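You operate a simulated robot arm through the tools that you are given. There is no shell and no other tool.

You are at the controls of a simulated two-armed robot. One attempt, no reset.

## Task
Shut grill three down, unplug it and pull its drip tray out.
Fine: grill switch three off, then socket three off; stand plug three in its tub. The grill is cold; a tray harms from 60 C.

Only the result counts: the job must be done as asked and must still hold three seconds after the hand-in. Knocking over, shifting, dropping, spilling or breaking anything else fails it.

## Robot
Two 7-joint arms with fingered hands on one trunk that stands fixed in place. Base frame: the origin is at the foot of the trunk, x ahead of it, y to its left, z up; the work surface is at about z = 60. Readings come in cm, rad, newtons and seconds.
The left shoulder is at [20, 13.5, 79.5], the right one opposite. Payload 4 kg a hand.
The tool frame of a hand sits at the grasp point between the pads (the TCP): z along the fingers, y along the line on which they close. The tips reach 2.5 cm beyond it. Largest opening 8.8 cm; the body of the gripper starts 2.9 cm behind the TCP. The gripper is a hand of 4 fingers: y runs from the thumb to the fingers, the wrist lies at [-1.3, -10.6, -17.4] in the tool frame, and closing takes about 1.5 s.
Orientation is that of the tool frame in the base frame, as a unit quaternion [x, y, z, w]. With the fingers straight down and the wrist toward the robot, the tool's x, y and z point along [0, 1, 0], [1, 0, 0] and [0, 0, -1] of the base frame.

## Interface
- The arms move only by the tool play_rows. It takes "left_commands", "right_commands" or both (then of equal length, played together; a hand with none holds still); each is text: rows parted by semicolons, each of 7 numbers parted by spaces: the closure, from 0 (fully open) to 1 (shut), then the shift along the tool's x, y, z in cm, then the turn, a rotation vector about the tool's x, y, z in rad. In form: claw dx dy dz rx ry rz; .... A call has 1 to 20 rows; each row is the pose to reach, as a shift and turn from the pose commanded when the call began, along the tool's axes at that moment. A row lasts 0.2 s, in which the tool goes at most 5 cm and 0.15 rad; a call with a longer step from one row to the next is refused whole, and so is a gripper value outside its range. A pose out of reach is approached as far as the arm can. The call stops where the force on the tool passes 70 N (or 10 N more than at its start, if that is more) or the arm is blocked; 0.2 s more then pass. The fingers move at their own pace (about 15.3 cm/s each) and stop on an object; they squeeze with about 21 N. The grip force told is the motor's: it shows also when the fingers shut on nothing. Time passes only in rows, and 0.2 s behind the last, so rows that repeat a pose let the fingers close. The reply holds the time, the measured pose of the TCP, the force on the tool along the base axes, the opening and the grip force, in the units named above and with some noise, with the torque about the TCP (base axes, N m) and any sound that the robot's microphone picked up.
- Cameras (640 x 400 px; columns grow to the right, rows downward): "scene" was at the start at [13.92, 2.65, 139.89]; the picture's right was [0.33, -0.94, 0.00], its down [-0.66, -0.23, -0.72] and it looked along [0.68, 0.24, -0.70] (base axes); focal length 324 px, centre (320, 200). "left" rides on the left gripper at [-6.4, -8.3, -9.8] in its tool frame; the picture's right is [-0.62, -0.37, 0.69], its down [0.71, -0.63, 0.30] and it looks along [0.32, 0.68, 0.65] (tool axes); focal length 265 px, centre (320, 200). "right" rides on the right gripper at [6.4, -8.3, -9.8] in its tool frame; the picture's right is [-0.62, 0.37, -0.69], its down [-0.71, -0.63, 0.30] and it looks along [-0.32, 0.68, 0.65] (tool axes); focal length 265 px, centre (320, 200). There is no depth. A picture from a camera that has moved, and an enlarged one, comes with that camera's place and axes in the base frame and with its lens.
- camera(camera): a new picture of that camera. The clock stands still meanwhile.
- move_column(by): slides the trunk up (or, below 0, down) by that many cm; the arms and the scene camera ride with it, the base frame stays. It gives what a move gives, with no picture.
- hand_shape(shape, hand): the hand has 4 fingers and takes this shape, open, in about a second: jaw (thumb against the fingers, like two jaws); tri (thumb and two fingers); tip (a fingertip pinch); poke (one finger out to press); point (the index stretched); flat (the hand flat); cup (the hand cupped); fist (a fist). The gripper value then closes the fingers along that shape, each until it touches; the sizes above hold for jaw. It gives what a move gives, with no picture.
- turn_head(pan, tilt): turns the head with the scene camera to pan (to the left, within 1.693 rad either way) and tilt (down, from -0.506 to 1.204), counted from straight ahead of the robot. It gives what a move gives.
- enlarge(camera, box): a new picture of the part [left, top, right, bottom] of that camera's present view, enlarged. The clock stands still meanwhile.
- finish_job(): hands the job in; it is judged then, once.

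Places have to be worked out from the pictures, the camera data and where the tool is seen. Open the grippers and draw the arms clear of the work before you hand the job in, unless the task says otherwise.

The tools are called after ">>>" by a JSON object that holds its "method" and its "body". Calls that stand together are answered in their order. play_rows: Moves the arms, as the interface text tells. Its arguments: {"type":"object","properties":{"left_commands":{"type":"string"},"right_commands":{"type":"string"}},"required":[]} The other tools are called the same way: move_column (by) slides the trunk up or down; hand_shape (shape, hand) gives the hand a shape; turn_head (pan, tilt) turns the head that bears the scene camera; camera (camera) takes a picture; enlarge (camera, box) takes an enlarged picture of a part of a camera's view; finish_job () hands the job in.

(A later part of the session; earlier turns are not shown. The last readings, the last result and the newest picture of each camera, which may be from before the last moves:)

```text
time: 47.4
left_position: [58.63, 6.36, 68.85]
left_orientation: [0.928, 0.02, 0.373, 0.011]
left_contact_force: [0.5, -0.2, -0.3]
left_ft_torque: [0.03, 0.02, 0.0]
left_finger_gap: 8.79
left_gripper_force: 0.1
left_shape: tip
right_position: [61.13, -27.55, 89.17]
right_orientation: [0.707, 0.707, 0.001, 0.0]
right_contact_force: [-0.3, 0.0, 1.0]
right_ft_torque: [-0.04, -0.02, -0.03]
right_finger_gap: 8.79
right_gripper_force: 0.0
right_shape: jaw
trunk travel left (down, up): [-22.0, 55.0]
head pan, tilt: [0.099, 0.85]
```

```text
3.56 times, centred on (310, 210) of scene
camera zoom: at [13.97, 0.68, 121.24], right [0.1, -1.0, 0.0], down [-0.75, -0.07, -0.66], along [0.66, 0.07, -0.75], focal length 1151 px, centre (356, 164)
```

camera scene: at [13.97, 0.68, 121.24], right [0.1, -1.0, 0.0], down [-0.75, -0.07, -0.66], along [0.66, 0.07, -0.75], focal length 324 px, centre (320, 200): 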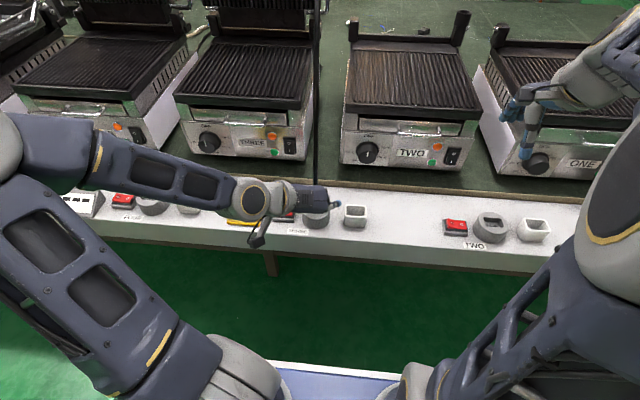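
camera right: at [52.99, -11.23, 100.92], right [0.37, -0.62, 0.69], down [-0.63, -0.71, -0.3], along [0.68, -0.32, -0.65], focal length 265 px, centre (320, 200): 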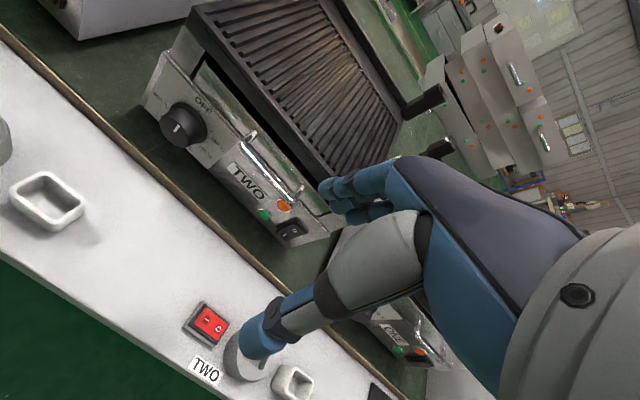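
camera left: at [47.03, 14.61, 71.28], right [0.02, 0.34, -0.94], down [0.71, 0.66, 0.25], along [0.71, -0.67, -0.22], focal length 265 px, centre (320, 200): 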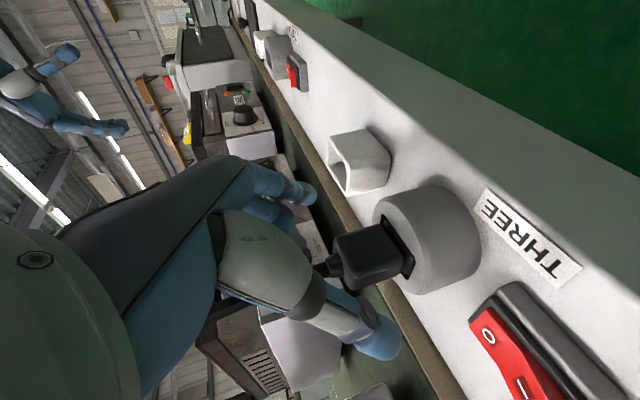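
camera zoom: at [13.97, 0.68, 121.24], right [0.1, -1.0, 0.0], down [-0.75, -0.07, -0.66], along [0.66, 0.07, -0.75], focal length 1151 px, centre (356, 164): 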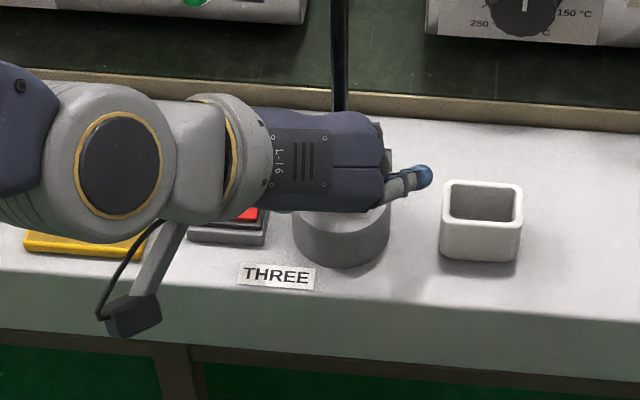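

The plug body is centred near [62,6.5,65.7], about 3 cm tall above the socket. I advance 2.7 cm along the fingers and check the clearance again.

>>> {"method": "play_rows", "body": {"left_commands": "0 0.05 -0.05 1 0 0 0; 0 0.1 -0.1 2 0 0 0; 0 0.15 -0.1 2.7 0 0 0; 0 0.15 -0.1 2.7 0 0 0"}}

>>> {"method": "enlarge", "body": {"camera": "left", "box": [240, 150, 440, 370]}}

>>> {"method": "enlarge", "body": {"camera": "scene", "box": [220, 160, 400, 260]}}

```text
time: 48.4
left_position: [60.67, 6.63, 67.12]
left_orientation: [0.928, 0.019, 0.373, 0.011]
left_contact_force: [-0.3, 0.2, 0.2]
left_ft_torque: [-0.02, 0.03, -0.04]
left_finger_gap: 8.81
left_gripper_force: 0.1
left_shape: tip
right_position: [61.03, -27.55, 89.08]
right_orientation: [0.708, 0.706, 0.0, 0.0]
right_contact_force: [0.3, 0.0, 0.1]
right_ft_torque: [-0.02, 0.02, -0.05]
right_finger_gap: 8.77
right_gripper_force: 0.1
right_shape: jaw
trunk travel left (down, up): [-22.0, 55.0]
head pan, tilt: [0.099, 0.85]
```

```text
1.82 times, centred on (340, 260) of left
camera zoom: at [49.04, 14.72, 69.41], right [0.02, 0.34, -0.94], down [0.71, 0.66, 0.25], along [0.71, -0.67, -0.22], focal length 483 px, centre (284, 91)
```

zoom: 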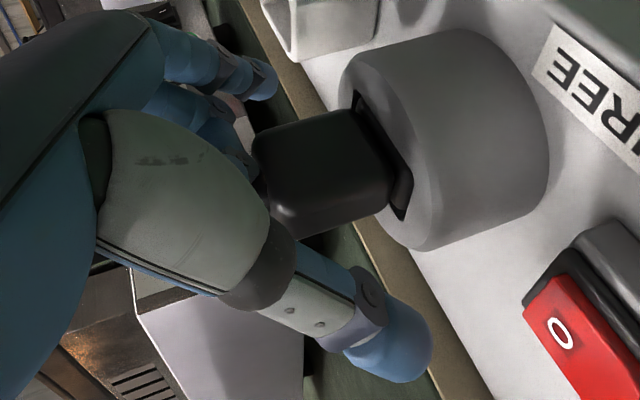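

```text
3.56 times, centred on (310, 210) of scene
camera zoom: at [13.97, 0.68, 121.24], right [0.1, -1.0, 0.0], down [-0.75, -0.07, -0.66], along [0.66, 0.07, -0.75], focal length 1151 px, centre (356, 164)
```

zoom: 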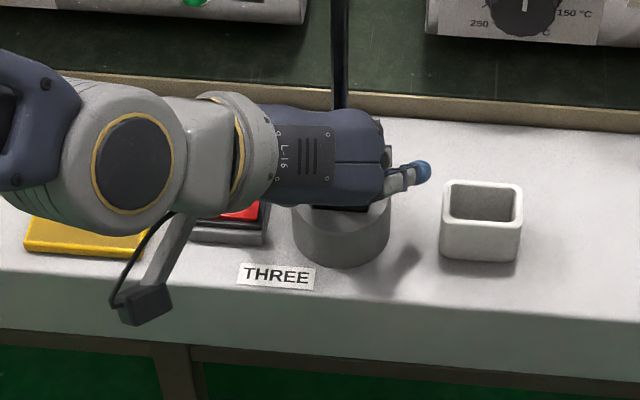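

Index and thumb are centred on the plug body, with the lower edges just clear of the socket top. I close the fingers.

>>> {"method": "play_rows", "body": {"left_commands": "0.3 0 0 0 0 0 0; 0.5 0 0 0 0 0 0; 0.7 0 0 0 0 0 0; 1 0 0 0 0 0 0; 1 0 0 0 0 0 0; 1 0 0 0 0 0 0; 1 0 0 0 0 0 0; 1 0 0 0 0 0 0; 1 0 0 0 0 0 0"}}

>>> {"method": "enlarge", "body": {"camera": "left", "box": [240, 150, 440, 370]}}

>>> {"method": "enlarge", "body": {"camera": "scene", "box": [220, 160, 400, 260]}}

```text
time: 50.4
left_position: [60.59, 6.47, 66.96]
left_orientation: [0.928, 0.02, 0.373, 0.012]
left_contact_force: [-0.3, -0.7, -0.1]
left_ft_torque: [0.01, -0.03, -0.01]
left_finger_gap: 2.75
left_gripper_force: 20.9
left_shape: tip
right_position: [61.23, -27.51, 89.02]
right_orientation: [0.707, 0.708, 0.001, 0.0]
right_contact_force: [-0.3, 0.3, -0.4]
right_ft_torque: [-0.02, -0.04, 0.04]
right_finger_gap: 8.76
right_gripper_force: 0.1
right_shape: jaw
trunk travel left (down, up): [-22.0, 55.0]
head pan, tilt: [0.099, 0.85]
```

```text
1.82 times, centred on (340, 260) of left
camera zoom: at [49.03, 14.71, 69.41], right [0.02, 0.34, -0.94], down [0.71, 0.66, 0.25], along [0.71, -0.67, -0.22], focal length 483 px, centre (284, 91)
```

zoom: 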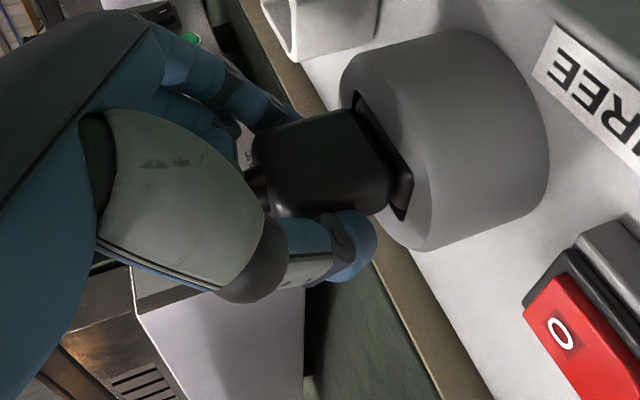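

```text
3.56 times, centred on (310, 210) of scene
camera zoom: at [13.97, 0.68, 121.24], right [0.1, -1.0, 0.0], down [-0.75, -0.07, -0.66], along [0.66, 0.07, -0.75], focal length 1151 px, centre (356, 164)
```

zoom: 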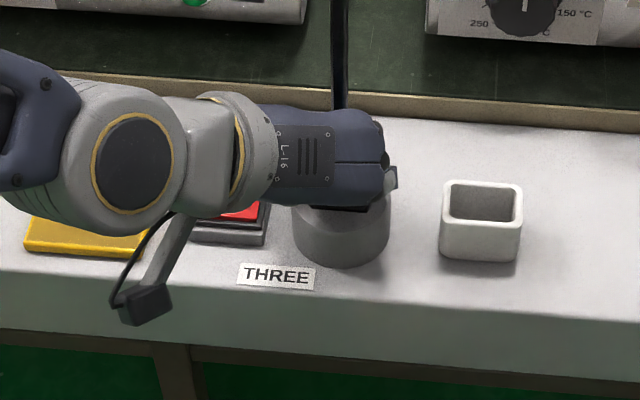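

The plug is gripped with a gap of 2.75 cm and 21 N. I pull straight up in small steps.

>>> {"method": "play_rows", "body": {"left_commands": "1 0.35 0.02 -0.36 0 0 0; 1 0.69 0.04 -0.72 0 0 0; 1 1.04 0.05 -1.08 0 0 0; 1 1.38 0.07 -1.44 0 0 0; 1 1.73 0.09 -1.8 0 0 0; 1 2.08 0.11 -2.16 0 0 0; 1 2.42 0.13 -2.52 0 0 0; 1 2.42 0.13 -2.52 0 0 0"}}

>>> {"method": "enlarge", "body": {"camera": "left", "box": [240, 150, 440, 370]}}

>>> {"method": "enlarge", "body": {"camera": "scene", "box": [220, 160, 400, 260]}}

```text
time: 52.2
left_position: [60.66, 6.6, 70.49]
left_orientation: [0.928, 0.019, 0.373, 0.011]
left_contact_force: [0.3, 0.5, -0.2]
left_ft_torque: [-0.03, 0.05, 0.02]
left_finger_gap: 2.72
left_gripper_force: 21.1
left_shape: tip
right_position: [61.18, -27.63, 89.2]
right_orientation: [0.707, 0.707, 0.0, 0.0]
right_contact_force: [-0.7, -0.4, 0.5]
right_ft_torque: [-0.02, -0.01, 0.0]
right_finger_gap: 8.79
right_gripper_force: 0.1
right_shape: jaw
trunk travel left (down, up): [-22.0, 55.0]
head pan, tilt: [0.099, 0.85]
```

```text
1.82 times, centred on (340, 260) of left
camera zoom: at [49.07, 14.7, 72.92], right [0.02, 0.34, -0.94], down [0.71, 0.66, 0.25], along [0.71, -0.67, -0.22], focal length 483 px, centre (284, 91)
```

zoom: 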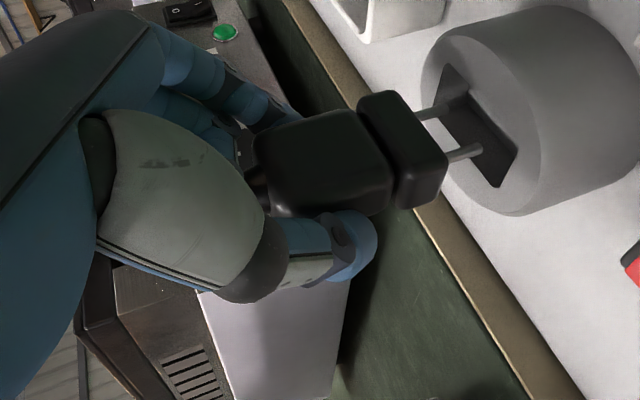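

```text
3.56 times, centred on (310, 210) of scene
camera zoom: at [13.97, 0.68, 121.24], right [0.1, -1.0, 0.0], down [-0.75, -0.07, -0.66], along [0.66, 0.07, -0.75], focal length 1151 px, centre (356, 164)
```

zoom: 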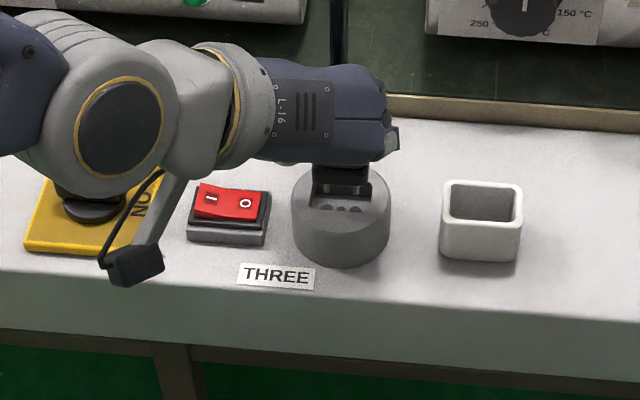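

The plug is out: a flange and two pins show, and the force is near zero. I lift it 3.5 cm more so the pins clear the socket and the tub's rim.

>>> {"method": "play_rows", "body": {"left_commands": "1 0.69 0.04 -0.72 0 0 0; 1 1.38 0.07 -1.44 0 0 0; 1 2.0 0.1 -2.1 0 0 0; 1 2.42 0.13 -2.52 0 0 0; 1 2.42 0.13 -2.52 0 0 0"}}

>>> {"method": "camera", "body": {"camera": "left"}}

>>> {"method": "enlarge", "body": {"camera": "scene", "box": [280, 170, 400, 245]}}

>>> {"method": "camera", "body": {"camera": "scene"}}

```text
time: 53.4
left_position: [60.58, 6.47, 74.05]
left_orientation: [0.928, 0.02, 0.373, 0.012]
left_contact_force: [-1.1, -0.5, 0.0]
left_ft_torque: [0.01, -0.03, 0.03]
left_finger_gap: 2.76
left_gripper_force: 20.8
left_shape: tip
right_position: [61.19, -27.64, 88.95]
right_orientation: [0.707, 0.707, 0.0, 0.0]
right_contact_force: [-0.9, -0.4, -0.1]
right_ft_torque: [-0.02, -0.01, -0.03]
right_finger_gap: 8.79
right_gripper_force: 0.1
right_shape: jaw
trunk travel left (down, up): [-22.0, 55.0]
head pan, tilt: [0.099, 0.85]
```

```text
taken
camera left: at [49.02, 14.71, 76.45], right [0.02, 0.34, -0.94], down [0.71, 0.66, 0.25], along [0.71, -0.67, -0.22], focal length 265 px, centre (320, 200)
```

left: 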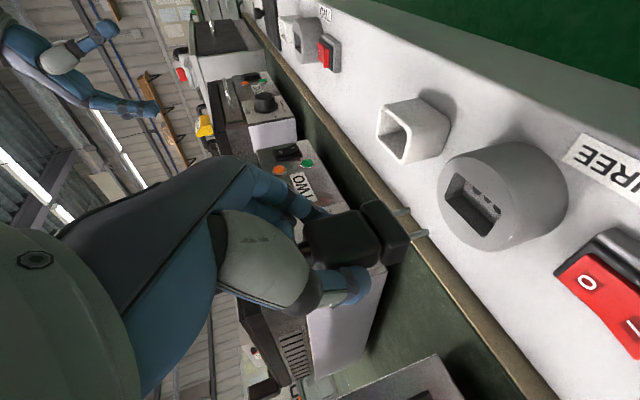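

```text
5.33 times, centred on (340, 208) of scene
camera zoom: at [13.97, 0.68, 121.24], right [0.1, -1.0, 0.0], down [-0.75, -0.07, -0.66], along [0.66, 0.07, -0.75], focal length 1727 px, centre (213, 160)
```

zoom: 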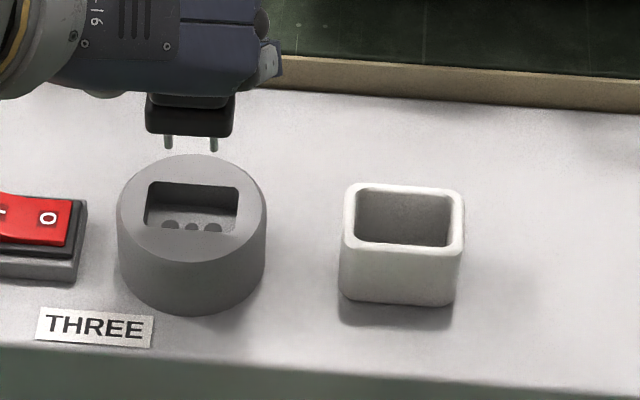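

```text
taken
camera scene: at [13.97, 0.68, 121.24], right [0.1, -1.0, 0.0], down [-0.75, -0.07, -0.66], along [0.66, 0.07, -0.75], focal length 324 px, centre (320, 200)
```

scene: 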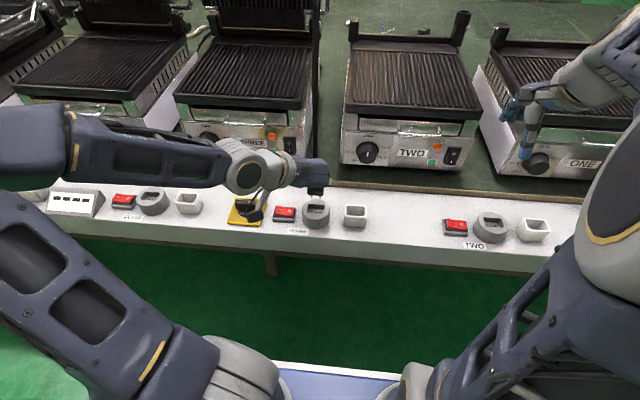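

The plug now hangs free at z≈74 (TCP). I enlarge the left view of the tub and socket to fix their relative places, since the tub is only slightly wider than the plug.

>>> {"method": "enlarge", "body": {"camera": "left", "box": [360, 80, 520, 180]}}

>>> {"method": "enlarge", "body": {"camera": "left", "box": [290, 150, 590, 310]}}

>>> {"method": "enlarge", "body": {"camera": "scene", "box": [296, 192, 376, 242]}}

```text
4.00 times, centred on (440, 130) of left
camera zoom: at [49.02, 14.71, 76.45], right [0.02, 0.34, -0.94], down [0.71, 0.66, 0.25], along [0.71, -0.67, -0.22], focal length 1062 px, centre (-160, 480)
```

zoom: 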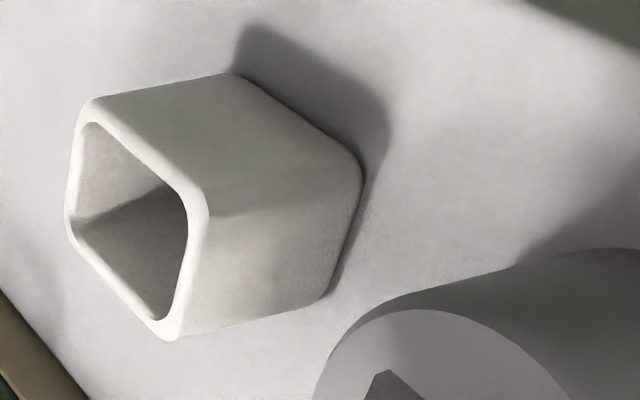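

```text
2.13 times, centred on (440, 230) of left
camera zoom: at [49.02, 14.71, 76.45], right [0.02, 0.34, -0.94], down [0.71, 0.66, 0.25], along [0.71, -0.67, -0.22], focal length 566 px, centre (64, 136)
```

zoom: 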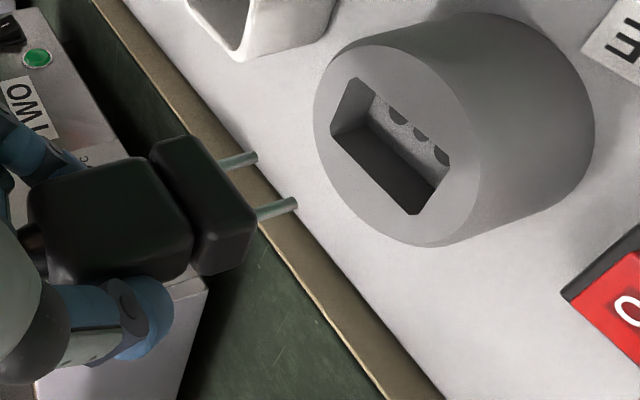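

```text
8.00 times, centred on (336, 217) of scene
camera zoom: at [13.97, 0.68, 121.24], right [0.1, -1.0, 0.0], down [-0.75, -0.07, -0.66], along [0.66, 0.07, -0.75], focal length 2590 px, centre (192, 64)
```

zoom: 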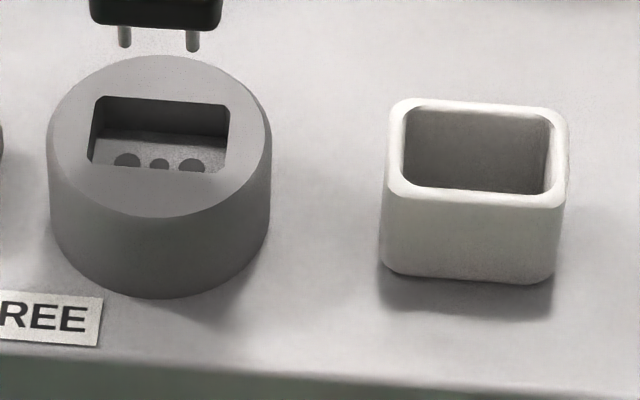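

Triangulated: tub inner opening x 60.2–62.9, y −4.8 to −0.74, rim z≈63.9; socket recess centre about [61.8,6.3]. I carry the plug 9.1 cm to the right at this height and then check it over the tub.

>>> {"method": "play_rows", "body": {"left_commands": "1 -0.14 2.27 -0.02 0 0 0; 1 -0.28 4.55 -0.04 0 0 0; 1 -0.42 6.82 -0.06 0 0 0; 1 -0.56 9.09 -0.08 0 0 0; 1 -0.56 9.09 -0.08 0 0 0"}}

>>> {"method": "camera", "body": {"camera": "left"}}

>>> {"method": "enlarge", "body": {"camera": "scene", "box": [300, 170, 400, 240]}}

>>> {"method": "camera", "body": {"camera": "scene"}}

```text
time: 54.6
left_position: [60.47, -2.55, 74.1]
left_orientation: [0.927, 0.021, 0.373, 0.012]
left_contact_force: [-0.3, -0.6, -0.3]
left_ft_torque: [0.01, -0.01, 0.02]
left_finger_gap: 2.77
left_gripper_force: 20.4
left_shape: tip
right_position: [61.26, -27.64, 89.07]
right_orientation: [0.707, 0.707, -0.001, 0.0]
right_contact_force: [-1.1, 0.6, -0.1]
right_ft_torque: [0.02, 0.02, -0.03]
right_finger_gap: 8.77
right_gripper_force: 0.1
right_shape: jaw
trunk travel left (down, up): [-22.0, 55.0]
head pan, tilt: [0.099, 0.85]
```

```text
taken
camera left: at [48.81, 5.55, 76.44], right [0.02, 0.34, -0.94], down [0.71, 0.66, 0.25], along [0.71, -0.67, -0.22], focal length 265 px, centre (320, 200)
```

left: 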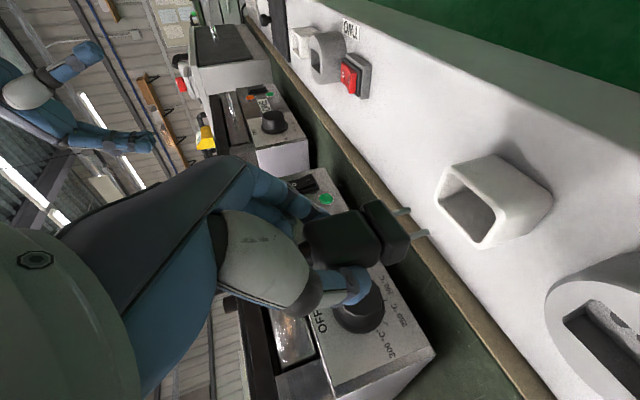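

```text
5.71 times, centred on (350, 205) of scene
camera zoom: at [13.97, 0.68, 121.24], right [0.1, -1.0, 0.0], down [-0.75, -0.07, -0.66], along [0.66, 0.07, -0.75], focal length 1850 px, centre (149, 171)
```

zoom: 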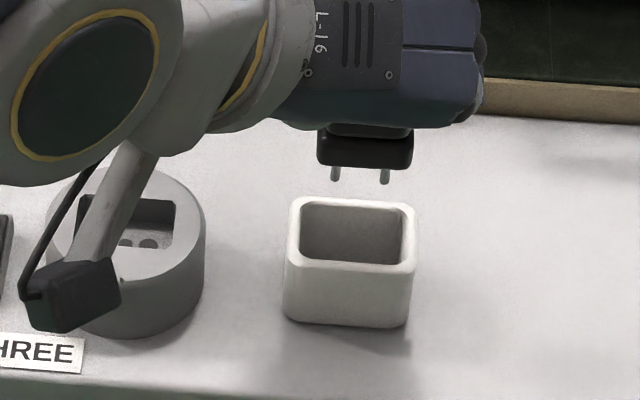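

```text
taken
camera scene: at [13.97, 0.68, 121.24], right [0.1, -1.0, 0.0], down [-0.75, -0.07, -0.66], along [0.66, 0.07, -0.75], focal length 324 px, centre (320, 200)
```

scene: 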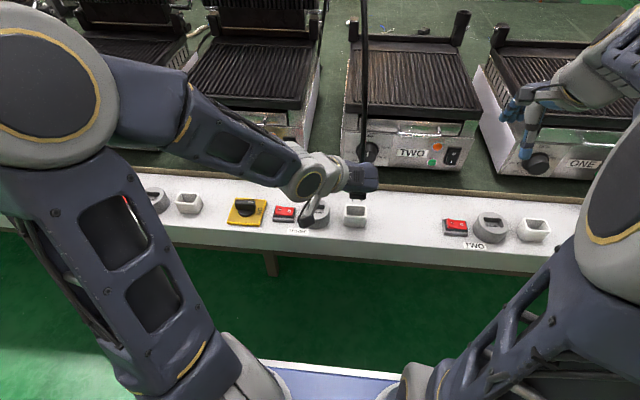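

The plug hangs just about over the tub. I zoom in on both views to judge the remaining offset.

>>> {"method": "enlarge", "body": {"camera": "scene", "box": [340, 185, 380, 230]}}

>>> {"method": "enlarge", "body": {"camera": "left", "box": [350, 130, 570, 280]}}

```text
8.89 times, centred on (360, 208) of scene
camera zoom: at [13.97, 0.68, 121.24], right [0.1, -1.0, 0.0], down [-0.75, -0.07, -0.66], along [0.66, 0.07, -0.75], focal length 2878 px, centre (-36, 133)
```

zoom: 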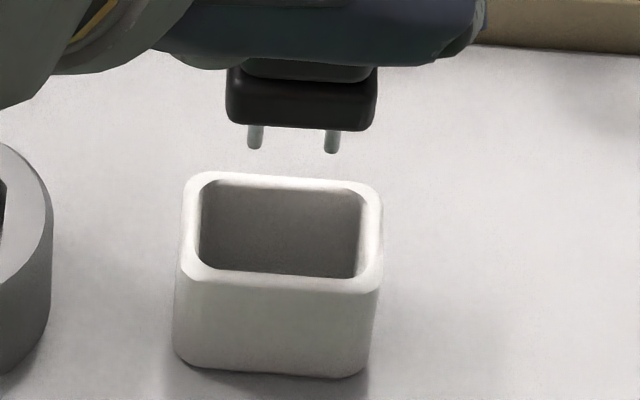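

```text
2.67 times, centred on (460, 205) of left
camera zoom: at [48.81, 5.55, 76.44], right [0.02, 0.34, -0.94], down [0.71, 0.66, 0.25], along [0.71, -0.67, -0.22], focal length 708 px, centre (-53, 187)
```

zoom: 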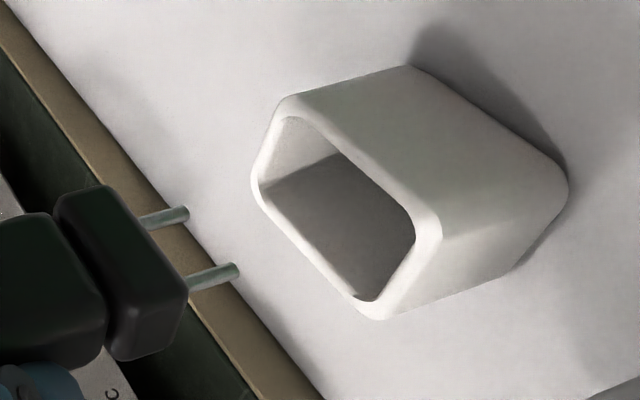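

Triangulation gives pin tips at [61.69,−2.82,67.0] (agreeing within a millimetre) and the tub's opening centred at about [61.95,−2.81] with the rim at z≈63.5. I shift 0.27 cm forward and lower 2.8 cm, then check.

>>> {"method": "play_rows", "body": {"left_commands": "1 -0.25 -0.02 0.7 0 0 0; 1 -0.75 -0.05 1.2 0 0 0; 1 -1.25 -0.09 1.7 0 0 0; 1 -1.74 -0.12 2.2 0 0 0; 1 -1.74 -0.12 2.2 0 0 0"}}

>>> {"method": "enlarge", "body": {"camera": "scene", "box": [340, 185, 380, 230]}}

>>> {"method": "enlarge", "body": {"camera": "left", "box": [300, 130, 520, 280]}}

```text
time: 55.8
left_position: [60.8, -2.69, 71.34]
left_orientation: [0.928, 0.019, 0.373, 0.011]
left_contact_force: [-0.2, 0.2, -0.5]
left_ft_torque: [-0.01, 0.02, -0.05]
left_finger_gap: 2.76
left_gripper_force: 20.8
left_shape: tip
right_position: [61.18, -27.64, 89.11]
right_orientation: [0.708, 0.707, 0.0, 0.0]
right_contact_force: [-0.2, 0.0, -0.6]
right_ft_torque: [-0.03, -0.02, -0.02]
right_finger_gap: 8.75
right_gripper_force: 0.1
right_shape: jaw
trunk travel left (down, up): [-22.0, 55.0]
head pan, tilt: [0.099, 0.85]
```

```text
8.89 times, centred on (360, 208) of scene
camera zoom: at [13.97, 0.68, 121.24], right [0.1, -1.0, 0.0], down [-0.75, -0.07, -0.66], along [0.66, 0.07, -0.75], focal length 2878 px, centre (-36, 133)
```

zoom: 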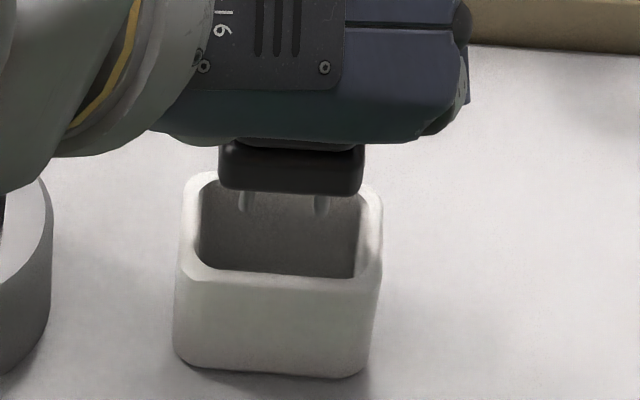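

```text
2.67 times, centred on (410, 205) of left
camera zoom: at [49.11, 5.57, 73.63], right [0.02, 0.34, -0.94], down [0.71, 0.66, 0.25], along [0.71, -0.67, -0.22], focal length 708 px, centre (80, 187)
```

zoom: 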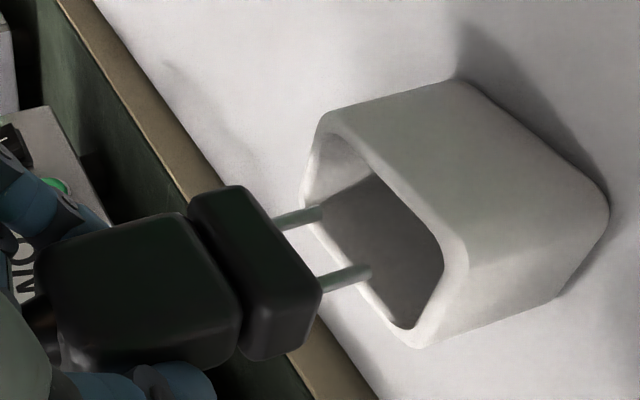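

The pins have entered the opening, force still zero; I judge the flange centre within 2 mm of the tub's centre. I shift back 0.1 cm and lower 1.6 cm further, then look again.

>>> {"method": "play_rows", "body": {"left_commands": "1 -0.4 -0.03 0.35 0 0 0; 1 -0.8 -0.06 0.7 0 0 0; 1 -1.19 -0.08 1.07 0 0 0; 1 -1.19 -0.08 1.07 0 0 0"}}

>>> {"method": "enlarge", "body": {"camera": "scene", "box": [340, 185, 380, 230]}}

>>> {"method": "enlarge", "body": {"camera": "left", "box": [300, 130, 500, 290]}}

```text
time: 56.8
left_position: [60.61, -2.6, 69.67]
left_orientation: [0.928, 0.019, 0.372, 0.011]
left_contact_force: [0.1, 0.2, -0.8]
left_ft_torque: [-0.01, 0.0, -0.03]
left_finger_gap: 2.78
left_gripper_force: 21.2
left_shape: tip
right_position: [61.21, -27.57, 89.01]
right_orientation: [0.707, 0.707, 0.0, 0.0]
right_contact_force: [-0.9, 0.6, -0.1]
right_ft_torque: [-0.01, 0.0, -0.01]
right_finger_gap: 8.78
right_gripper_force: 0.0
right_shape: jaw
trunk travel left (down, up): [-22.0, 55.0]
head pan, tilt: [0.099, 0.85]
```

```text
8.89 times, centred on (360, 208) of scene
camera zoom: at [13.97, 0.68, 121.24], right [0.1, -1.0, 0.0], down [-0.75, -0.07, -0.66], along [0.66, 0.07, -0.75], focal length 2878 px, centre (-36, 133)
```

zoom: 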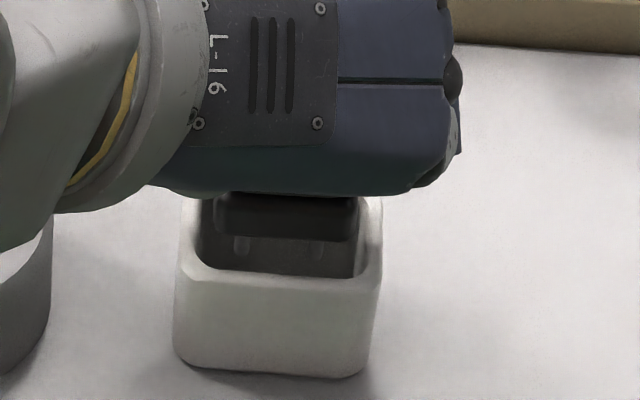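

```text
2.50 times, centred on (400, 210) of left
camera zoom: at [48.98, 5.56, 72.02], right [0.02, 0.34, -0.94], down [0.71, 0.66, 0.25], along [0.71, -0.67, -0.22], focal length 664 px, centre (120, 175)
```

zoom: 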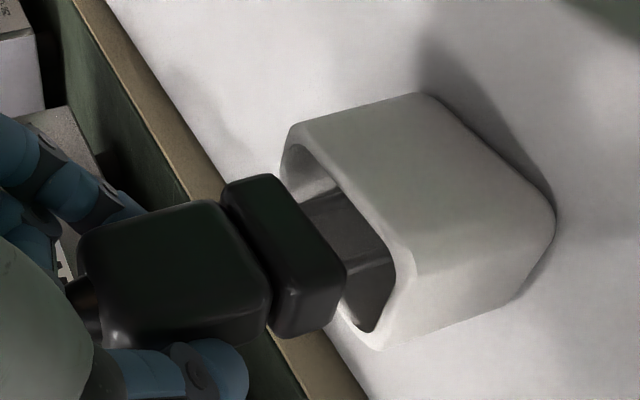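

The flange spans x 60.6–62.9 against an opening of about 60.5–63.4, so I shift forward 0.17 cm while lowering 1.7 cm and watch the force.

>>> {"method": "play_rows", "body": {"left_commands": "1 -0.1 -0.03 0.4 0 0 0; 1 -0.42 -0.05 0.7 0 0 0; 1 -0.74 -0.08 1.02 0 0 0; 1 -1.05 -0.1 1.34 0 0 0; 1 -1.05 -0.1 1.34 0 0 0"}}

>>> {"method": "enlarge", "body": {"camera": "scene", "box": [340, 185, 380, 230]}}

>>> {"method": "enlarge", "body": {"camera": "left", "box": [300, 130, 500, 290]}}

```text
time: 58.0
left_position: [60.8, -2.56, 68.07]
left_orientation: [0.928, 0.021, 0.373, 0.011]
left_contact_force: [0.5, -0.5, -0.7]
left_ft_torque: [0.01, 0.02, 0.0]
left_finger_gap: 2.75
left_gripper_force: 20.7
left_shape: tip
right_position: [61.24, -27.59, 89.17]
right_orientation: [0.707, 0.707, 0.0, 0.0]
right_contact_force: [0.3, 0.0, -0.1]
right_ft_torque: [-0.01, 0.04, 0.03]
right_finger_gap: 8.76
right_gripper_force: 0.0
right_shape: jaw
trunk travel left (down, up): [-22.0, 55.0]
head pan, tilt: [0.099, 0.85]
```

```text
8.89 times, centred on (360, 208) of scene
camera zoom: at [13.97, 0.68, 121.24], right [0.1, -1.0, 0.0], down [-0.75, -0.07, -0.66], along [0.66, 0.07, -0.75], focal length 2878 px, centre (-36, 133)
```

zoom: 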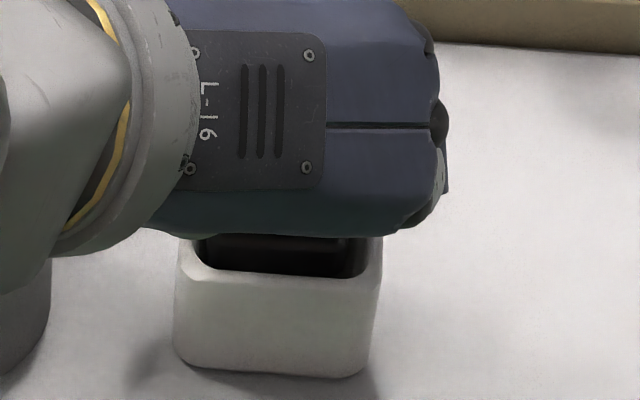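

```text
2.50 times, centred on (400, 210) of left
camera zoom: at [49.16, 5.65, 70.35], right [0.02, 0.34, -0.94], down [0.71, 0.66, 0.25], along [0.71, -0.67, -0.22], focal length 664 px, centre (120, 175)
```

zoom: 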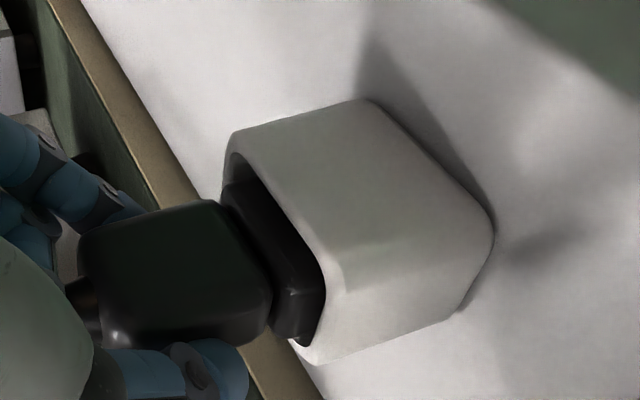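

The flange is inside the tub with no force. I lower gently until the pins touch the floor of the tub.

>>> {"method": "play_rows", "body": {"left_commands": "1 -0.14 -0.01 0.14 0 0 0; 1 -0.28 -0.01 0.29 0 0 0; 1 -0.42 -0.02 0.43 0 0 0; 1 -0.55 -0.03 0.58 0 0 0; 1 -0.55 -0.03 0.58 0 0 0"}}

>>> {"method": "enlarge", "body": {"camera": "left", "box": [300, 130, 500, 290]}}

```text
time: 59.2
left_position: [60.77, -2.55, 67.23]
left_orientation: [0.928, 0.02, 0.372, 0.012]
left_contact_force: [-0.2, 0.7, -1.1]
left_ft_torque: [0.0, -0.01, 0.01]
left_finger_gap: 2.78
left_gripper_force: 20.9
left_shape: tip
right_position: [61.3, -27.52, 89.08]
right_orientation: [0.707, 0.707, 0.0, 0.0]
right_contact_force: [-0.1, 0.0, -0.2]
right_ft_torque: [0.02, -0.01, 0.01]
right_finger_gap: 8.77
right_gripper_force: 0.0
right_shape: jaw
trunk travel left (down, up): [-22.0, 55.0]
head pan, tilt: [0.099, 0.85]
```

```text
2.50 times, centred on (400, 210) of left
camera zoom: at [49.16, 5.67, 69.52], right [0.02, 0.34, -0.94], down [0.71, 0.66, 0.25], along [0.71, -0.67, -0.22], focal length 664 px, centre (120, 175)
```

zoom: 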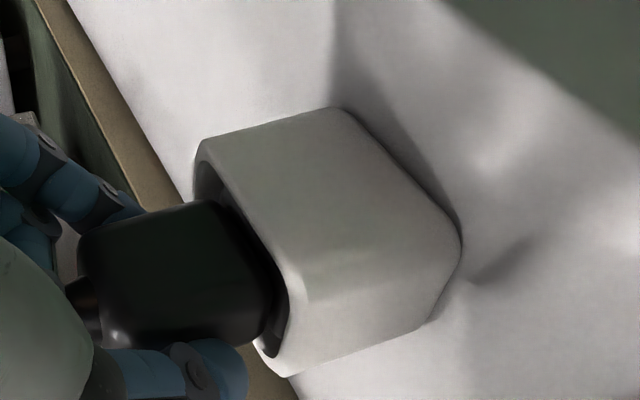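

Still no force; the flange is fully inside. I go on down in 1.5 mm steps until something is felt.

>>> {"method": "play_rows", "body": {"left_commands": "1 -0.1 0 0.11 0 0 0; 1 -0.21 -0.01 0.22 0 0 0; 1 -0.31 -0.02 0.32 0 0 0; 1 -0.31 -0.02 0.32 0 0 0"}}

>>> {"method": "enlarge", "body": {"camera": "left", "box": [280, 150, 440, 300]}}

```text
time: 60.2
left_position: [60.93, -2.55, 67.01]
left_orientation: [0.927, 0.02, 0.374, 0.012]
left_contact_force: [-0.5, -0.5, 10.0]
left_ft_torque: [-0.06, -0.1, 0.04]
left_finger_gap: 2.76
left_gripper_force: 21.1
left_shape: tip
right_position: [61.17, -27.65, 89.11]
right_orientation: [0.708, 0.707, 0.0, 0.0]
right_contact_force: [-0.7, -0.3, 0.0]
right_ft_torque: [0.01, 0.0, -0.01]
right_finger_gap: 8.77
right_gripper_force: 0.0
right_shape: jaw
trunk travel left (down, up): [-22.0, 55.0]
head pan, tilt: [0.099, 0.85]
```

```text
2.67 times, centred on (360, 225) of left
camera zoom: at [49.2, 5.64, 69.14], right [0.02, 0.33, -0.94], down [0.71, 0.66, 0.25], along [0.71, -0.67, -0.22], focal length 708 px, centre (213, 133)
```

zoom: 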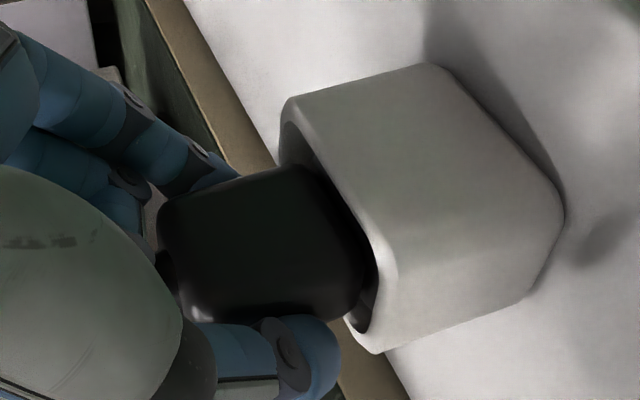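

The pins rest on the tub's floor (10 N). I ease off a hair and open the fingers part way.

>>> {"method": "play_rows", "body": {"left_commands": "1 0.05 0 -0.06 0 0 0; 0.7 0.05 0 -0.06 0 0 0; 0.55 0.05 0 -0.06 0 0 0; 0.4 0.05 0 -0.06 0 0 0; 0.35 0.05 0 -0.06 0 0 0; 0.35 0.05 0 -0.06 0 0 0; 0.35 0.05 0 -0.06 0 0 0"}}

>>> {"method": "enlarge", "body": {"camera": "left", "box": [240, 150, 440, 350]}}

>>> {"method": "enlarge", "body": {"camera": "scene", "box": [320, 150, 420, 240]}}

```text
time: 61.8
left_position: [60.74, -2.44, 66.99]
left_orientation: [0.928, 0.02, 0.373, 0.012]
left_contact_force: [-0.3, -0.2, 0.8]
left_ft_torque: [0.02, -0.01, 0.0]
left_finger_gap: 5.65
left_gripper_force: 0.0
left_shape: tip
right_position: [61.18, -27.56, 89.01]
right_orientation: [0.707, 0.707, 0.0, 0.0]
right_contact_force: [-0.5, -0.4, -1.1]
right_ft_torque: [-0.01, 0.03, 0.02]
right_finger_gap: 8.77
right_gripper_force: 0.0
right_shape: jaw
trunk travel left (down, up): [-22.0, 55.0]
head pan, tilt: [0.099, 0.85]
```

```text
2.00 times, centred on (340, 250) of left
camera zoom: at [49.18, 5.66, 69.18], right [0.02, 0.34, -0.94], down [0.71, 0.66, 0.25], along [0.71, -0.67, -0.22], focal length 531 px, centre (280, 100)
```

zoom: 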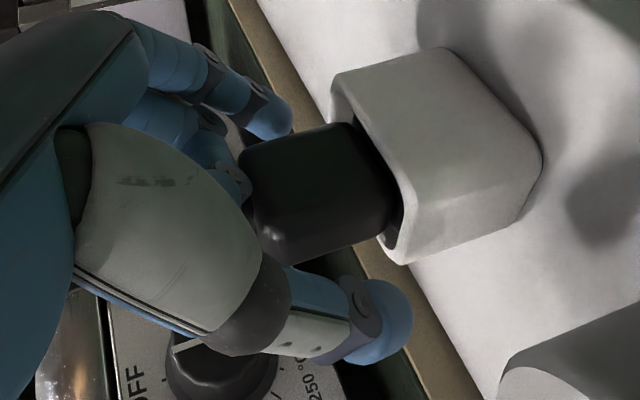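

```text
4.44 times, centred on (370, 195) of scene
camera zoom: at [13.97, 0.68, 121.24], right [0.1, -1.0, 0.0], down [-0.75, -0.07, -0.66], along [0.66, 0.07, -0.75], focal length 1439 px, centre (98, 222)
```

zoom: 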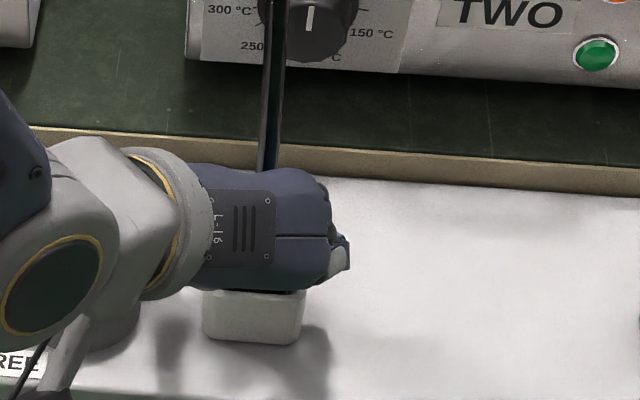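

The plug stands in the tub on its own. I draw the hand back along its fingers and check that the plug stays.

>>> {"method": "play_rows", "body": {"left_commands": "0.35 0 0 -1 0 0 0; 0.35 0 0 -2.2 0 0 0; 0.35 0 0 -4 0 0 0; 0.35 0 0 -6 0 0 0; 0.35 0 0 -8 0 0 0; 0.35 0 0 -8 0 0 0"}}

>>> {"method": "camera", "body": {"camera": "left"}}

>>> {"method": "enlarge", "body": {"camera": "scene", "box": [300, 130, 420, 250]}}

```text
time: 63.2
left_position: [55.97, -2.64, 72.83]
left_orientation: [0.928, 0.019, 0.372, 0.011]
left_contact_force: [0.4, 0.1, 0.1]
left_ft_torque: [0.02, -0.02, 0.0]
left_finger_gap: 5.69
left_gripper_force: 0.1
left_shape: tip
left hand out of reach, approached as far as the arm can: row 5, 6
right_position: [61.04, -27.65, 89.0]
right_orientation: [0.707, 0.707, 0.0, 0.0]
right_contact_force: [-1.5, 0.4, 0.1]
right_ft_torque: [0.04, 0.01, -0.03]
right_finger_gap: 8.79
right_gripper_force: 0.0
right_shape: jaw
trunk travel left (down, up): [-22.0, 55.0]
head pan, tilt: [0.099, 0.85]
```

```text
taken
camera left: at [44.35, 5.59, 75.26], right [0.02, 0.34, -0.94], down [0.71, 0.66, 0.25], along [0.71, -0.67, -0.22], focal length 265 px, centre (320, 200)
```

left: 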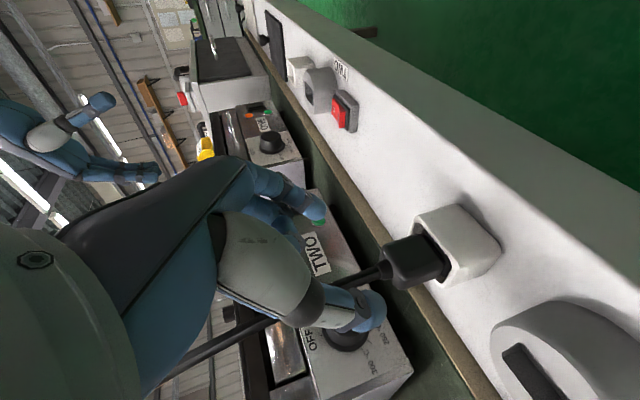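

```text
3.33 times, centred on (360, 190) of scene
camera zoom: at [13.97, 0.68, 121.24], right [0.1, -1.0, 0.0], down [-0.75, -0.07, -0.66], along [0.66, 0.07, -0.75], focal length 1079 px, centre (187, 233)
```

zoom: 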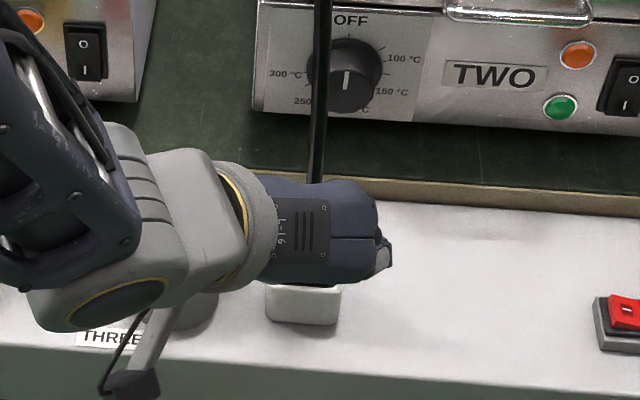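

The plug stays upright in its tub. I move the left hand back to the left at this height, keeping in front of the cable.

>>> {"method": "play_rows", "body": {"left_commands": "0.35 0.7 -3.6 -0.4 0 0 0; 0.35 1.3 -7.2 -0.8 0 0 0; 0.35 1.9 -10.8 -1.2 0 0 0; 0.35 2.5 -14.4 -1.6 0 0 0; 0.35 3.2 -18 -2 0 0 0; 0.35 3.8 -21.7 -2.4 0 0 0; 0.35 4.44 -25.4 -2.86 0 0 0; 0.35 4.44 -25.4 -2.86 0 0 0"}}

>>> {"method": "camera", "body": {"camera": "scene"}}

>>> {"method": "enlarge", "body": {"camera": "scene", "box": [260, 160, 420, 260]}}

```text
time: 65.0
left_position: [56.57, 22.93, 77.0]
left_orientation: [0.928, 0.02, 0.372, 0.012]
left_contact_force: [0.4, 0.0, -0.2]
left_ft_torque: [-0.04, 0.03, 0.02]
left_finger_gap: 5.68
left_gripper_force: 0.1
left_shape: tip
right_position: [61.14, -27.51, 89.03]
right_orientation: [0.707, 0.707, 0.0, 0.0]
right_contact_force: [0.9, 0.5, -0.1]
right_ft_torque: [0.02, 0.03, 0.01]
right_finger_gap: 8.79
right_gripper_force: 0.0
right_shape: jaw
trunk travel left (down, up): [-22.0, 55.0]
head pan, tilt: [0.099, 0.85]
```

```text
taken
camera scene: at [13.97, 0.68, 121.24], right [0.1, -1.0, 0.0], down [-0.75, -0.07, -0.66], along [0.66, 0.07, -0.75], focal length 324 px, centre (320, 200)
```

scene: 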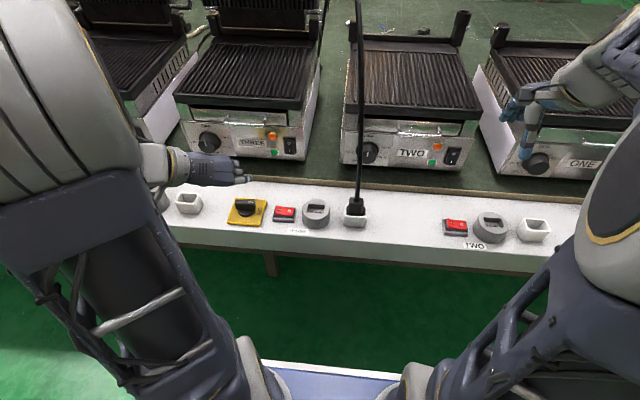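

```text
4.00 times, centred on (340, 210) of scene
camera zoom: at [13.97, 0.68, 121.24], right [0.1, -1.0, 0.0], down [-0.75, -0.07, -0.66], along [0.66, 0.07, -0.75], focal length 1295 px, centre (240, 160)
```

zoom: 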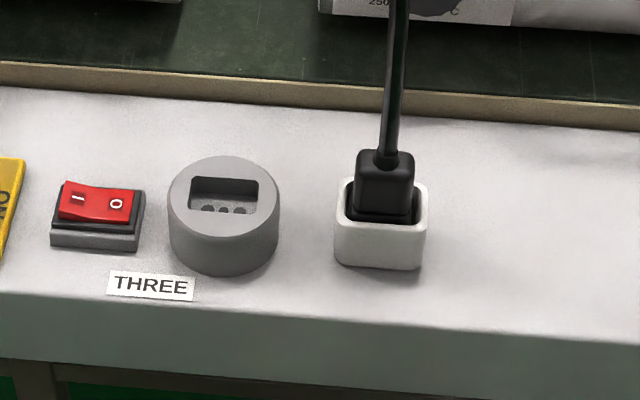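

The plug stands neatly in tub three. Now the drip tray: I enlarge its handle on grill three.

>>> {"method": "enlarge", "body": {"camera": "scene", "box": [160, 80, 330, 180]}}

>>> {"method": "camera", "body": {"camera": "left"}}

```text
3.76 times, centred on (245, 130) of scene
camera zoom: at [13.97, 0.68, 121.24], right [0.1, -1.0, 0.0], down [-0.75, -0.07, -0.66], along [0.66, 0.07, -0.75], focal length 1219 px, centre (602, 464)
```

zoom: 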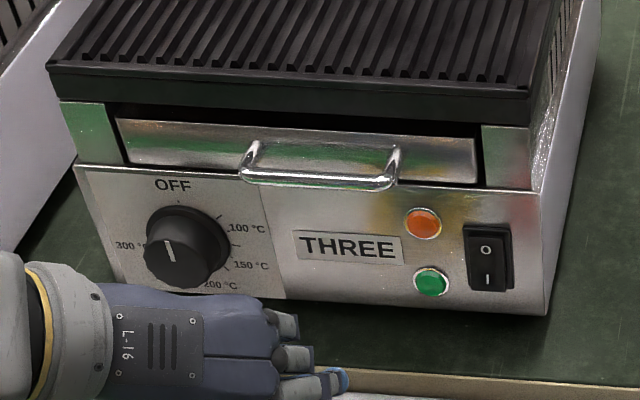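

```text
taken
camera left: at [44.85, 31.19, 79.45], right [0.02, 0.34, -0.94], down [0.71, 0.66, 0.25], along [0.71, -0.67, -0.22], focal length 265 px, centre (320, 200)
```

left: 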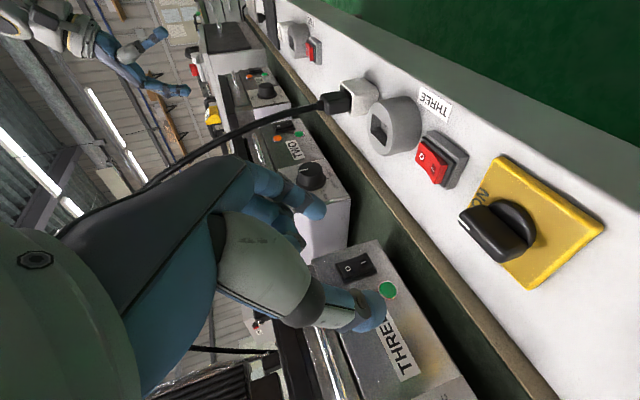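

The handle is a bar roughly at x≈76, z≈75, from y≈20.4 to 29.8, standing some 2.5–3 cm off the tray front. I set the jaw shape, then turn the hand so fingers go behind the bar and thumb in front, moving to about [65,24,82].

>>> {"method": "hand_shape", "body": {"shape": "jaw", "hand": "left"}}

>>> {"method": "play_rows", "body": {"left_commands": "0 1 -0.05 0.2 0 0 -0.14; 0 2 -0.1 0.5 0 0 -0.28; 0 3 -0.2 0.7 0 0 -0.42; 0 4 -0.25 0.9 0 0 -0.56; 0 5 -0.3 1.2 0 0 -0.7; 0 6 -0.35 1.4 0 0 -0.84; 0 7 -0.4 1.6 0 0 -0.98; 0 8 -0.45 1.9 0 0 -1.12; 0 9 -0.5 2.1 0 0 -1.26; 0 9.64 -0.59 2.27 0 0 -1.4; 0 9.64 -0.59 2.27 0 0 -1.52; 0 9.64 -0.59 2.27 0 0 -1.57; 0 9.64 -0.59 2.27 0 0 -1.57"}}

>>> {"method": "camera", "body": {"camera": "left"}}

>>> {"method": "camera", "body": {"camera": "scene"}}

```text
time: 65.9
left_position: [56.49, 23.01, 77.16]
left_orientation: [0.927, 0.019, 0.373, 0.012]
left_contact_force: [0.1, 0.1, 0.0]
left_ft_torque: [0.04, -0.03, 0.02]
left_finger_gap: 8.79
left_gripper_force: 0.2
left_shape: jaw
right_position: [61.21, -27.57, 89.07]
right_orientation: [0.707, 0.707, 0.0, 0.0]
right_contact_force: [-0.6, 0.6, 0.2]
right_ft_torque: [-0.01, 0.02, 0.01]
right_finger_gap: 8.74
right_gripper_force: 0.1
right_shape: jaw
trunk travel left (down, up): [-22.0, 55.0]
head pan, tilt: [0.099, 0.85]
```

```text
time: 68.7
left_position: [64.92, 24.03, 82.03]
left_orientation: [0.642, 0.67, 0.255, 0.272]
left_contact_force: [0.8, 0.1, -0.7]
left_ft_torque: [-0.01, 0.05, 0.02]
left_finger_gap: 8.8
left_gripper_force: 0.0
left_shape: jaw
right_position: [61.17, -27.55, 89.03]
right_orientation: [0.707, 0.707, 0.0, -0.001]
right_contact_force: [-0.2, 0.4, -0.4]
right_ft_torque: [0.0, 0.01, 0.04]
right_finger_gap: 8.78
right_gripper_force: 0.1
right_shape: jaw
trunk travel left (down, up): [-22.0, 55.0]
head pan, tilt: [0.099, 0.85]
```

```text
taken
camera left: at [52.4, 17.39, 83.63], right [0.23, -0.64, -0.73], down [-0.26, 0.68, -0.68], along [0.94, 0.35, -0.01], focal length 265 px, centre (320, 200)
```

left: 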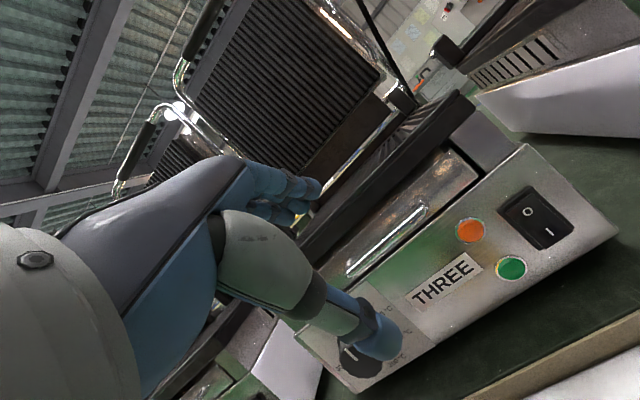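

```text
taken
camera scene: at [13.97, 0.68, 121.24], right [0.1, -1.0, 0.0], down [-0.75, -0.07, -0.66], along [0.66, 0.07, -0.75], focal length 324 px, centre (320, 200)
```

scene: 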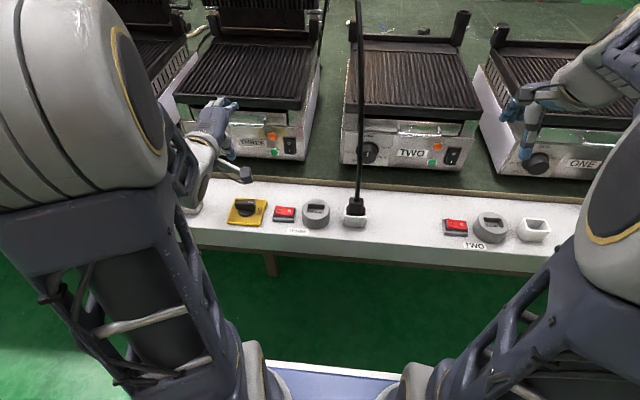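

I enlarge the handle in the left view to measure it.

>>> {"method": "enlarge", "body": {"camera": "left", "box": [310, 130, 530, 290]}}

>>> {"method": "enlarge", "body": {"camera": "scene", "box": [170, 70, 320, 190]}}

```text
2.50 times, centred on (420, 210) of left
camera zoom: at [52.4, 17.39, 83.63], right [0.23, -0.64, -0.73], down [-0.26, 0.68, -0.68], along [0.94, 0.35, -0.01], focal length 664 px, centre (70, 175)
```

zoom: 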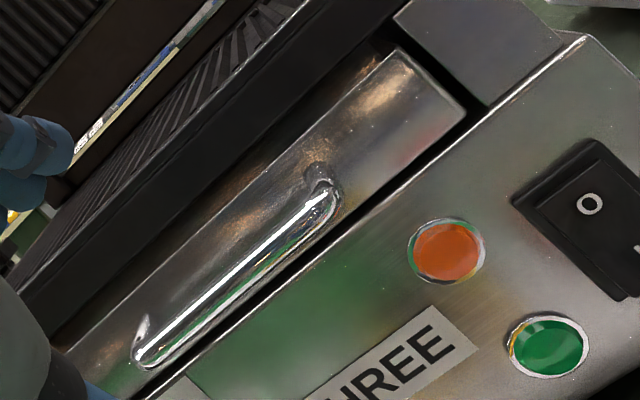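

```text
3.33 times, centred on (245, 130) of scene
camera zoom: at [13.97, 0.68, 121.24], right [0.1, -1.0, 0.0], down [-0.75, -0.07, -0.66], along [0.66, 0.07, -0.75], focal length 1079 px, centre (570, 433)
```

zoom: 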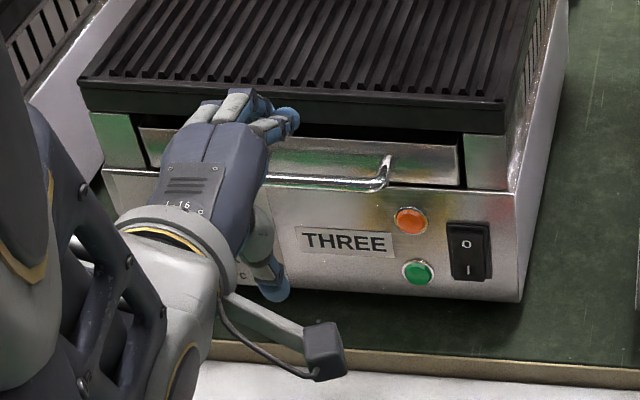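

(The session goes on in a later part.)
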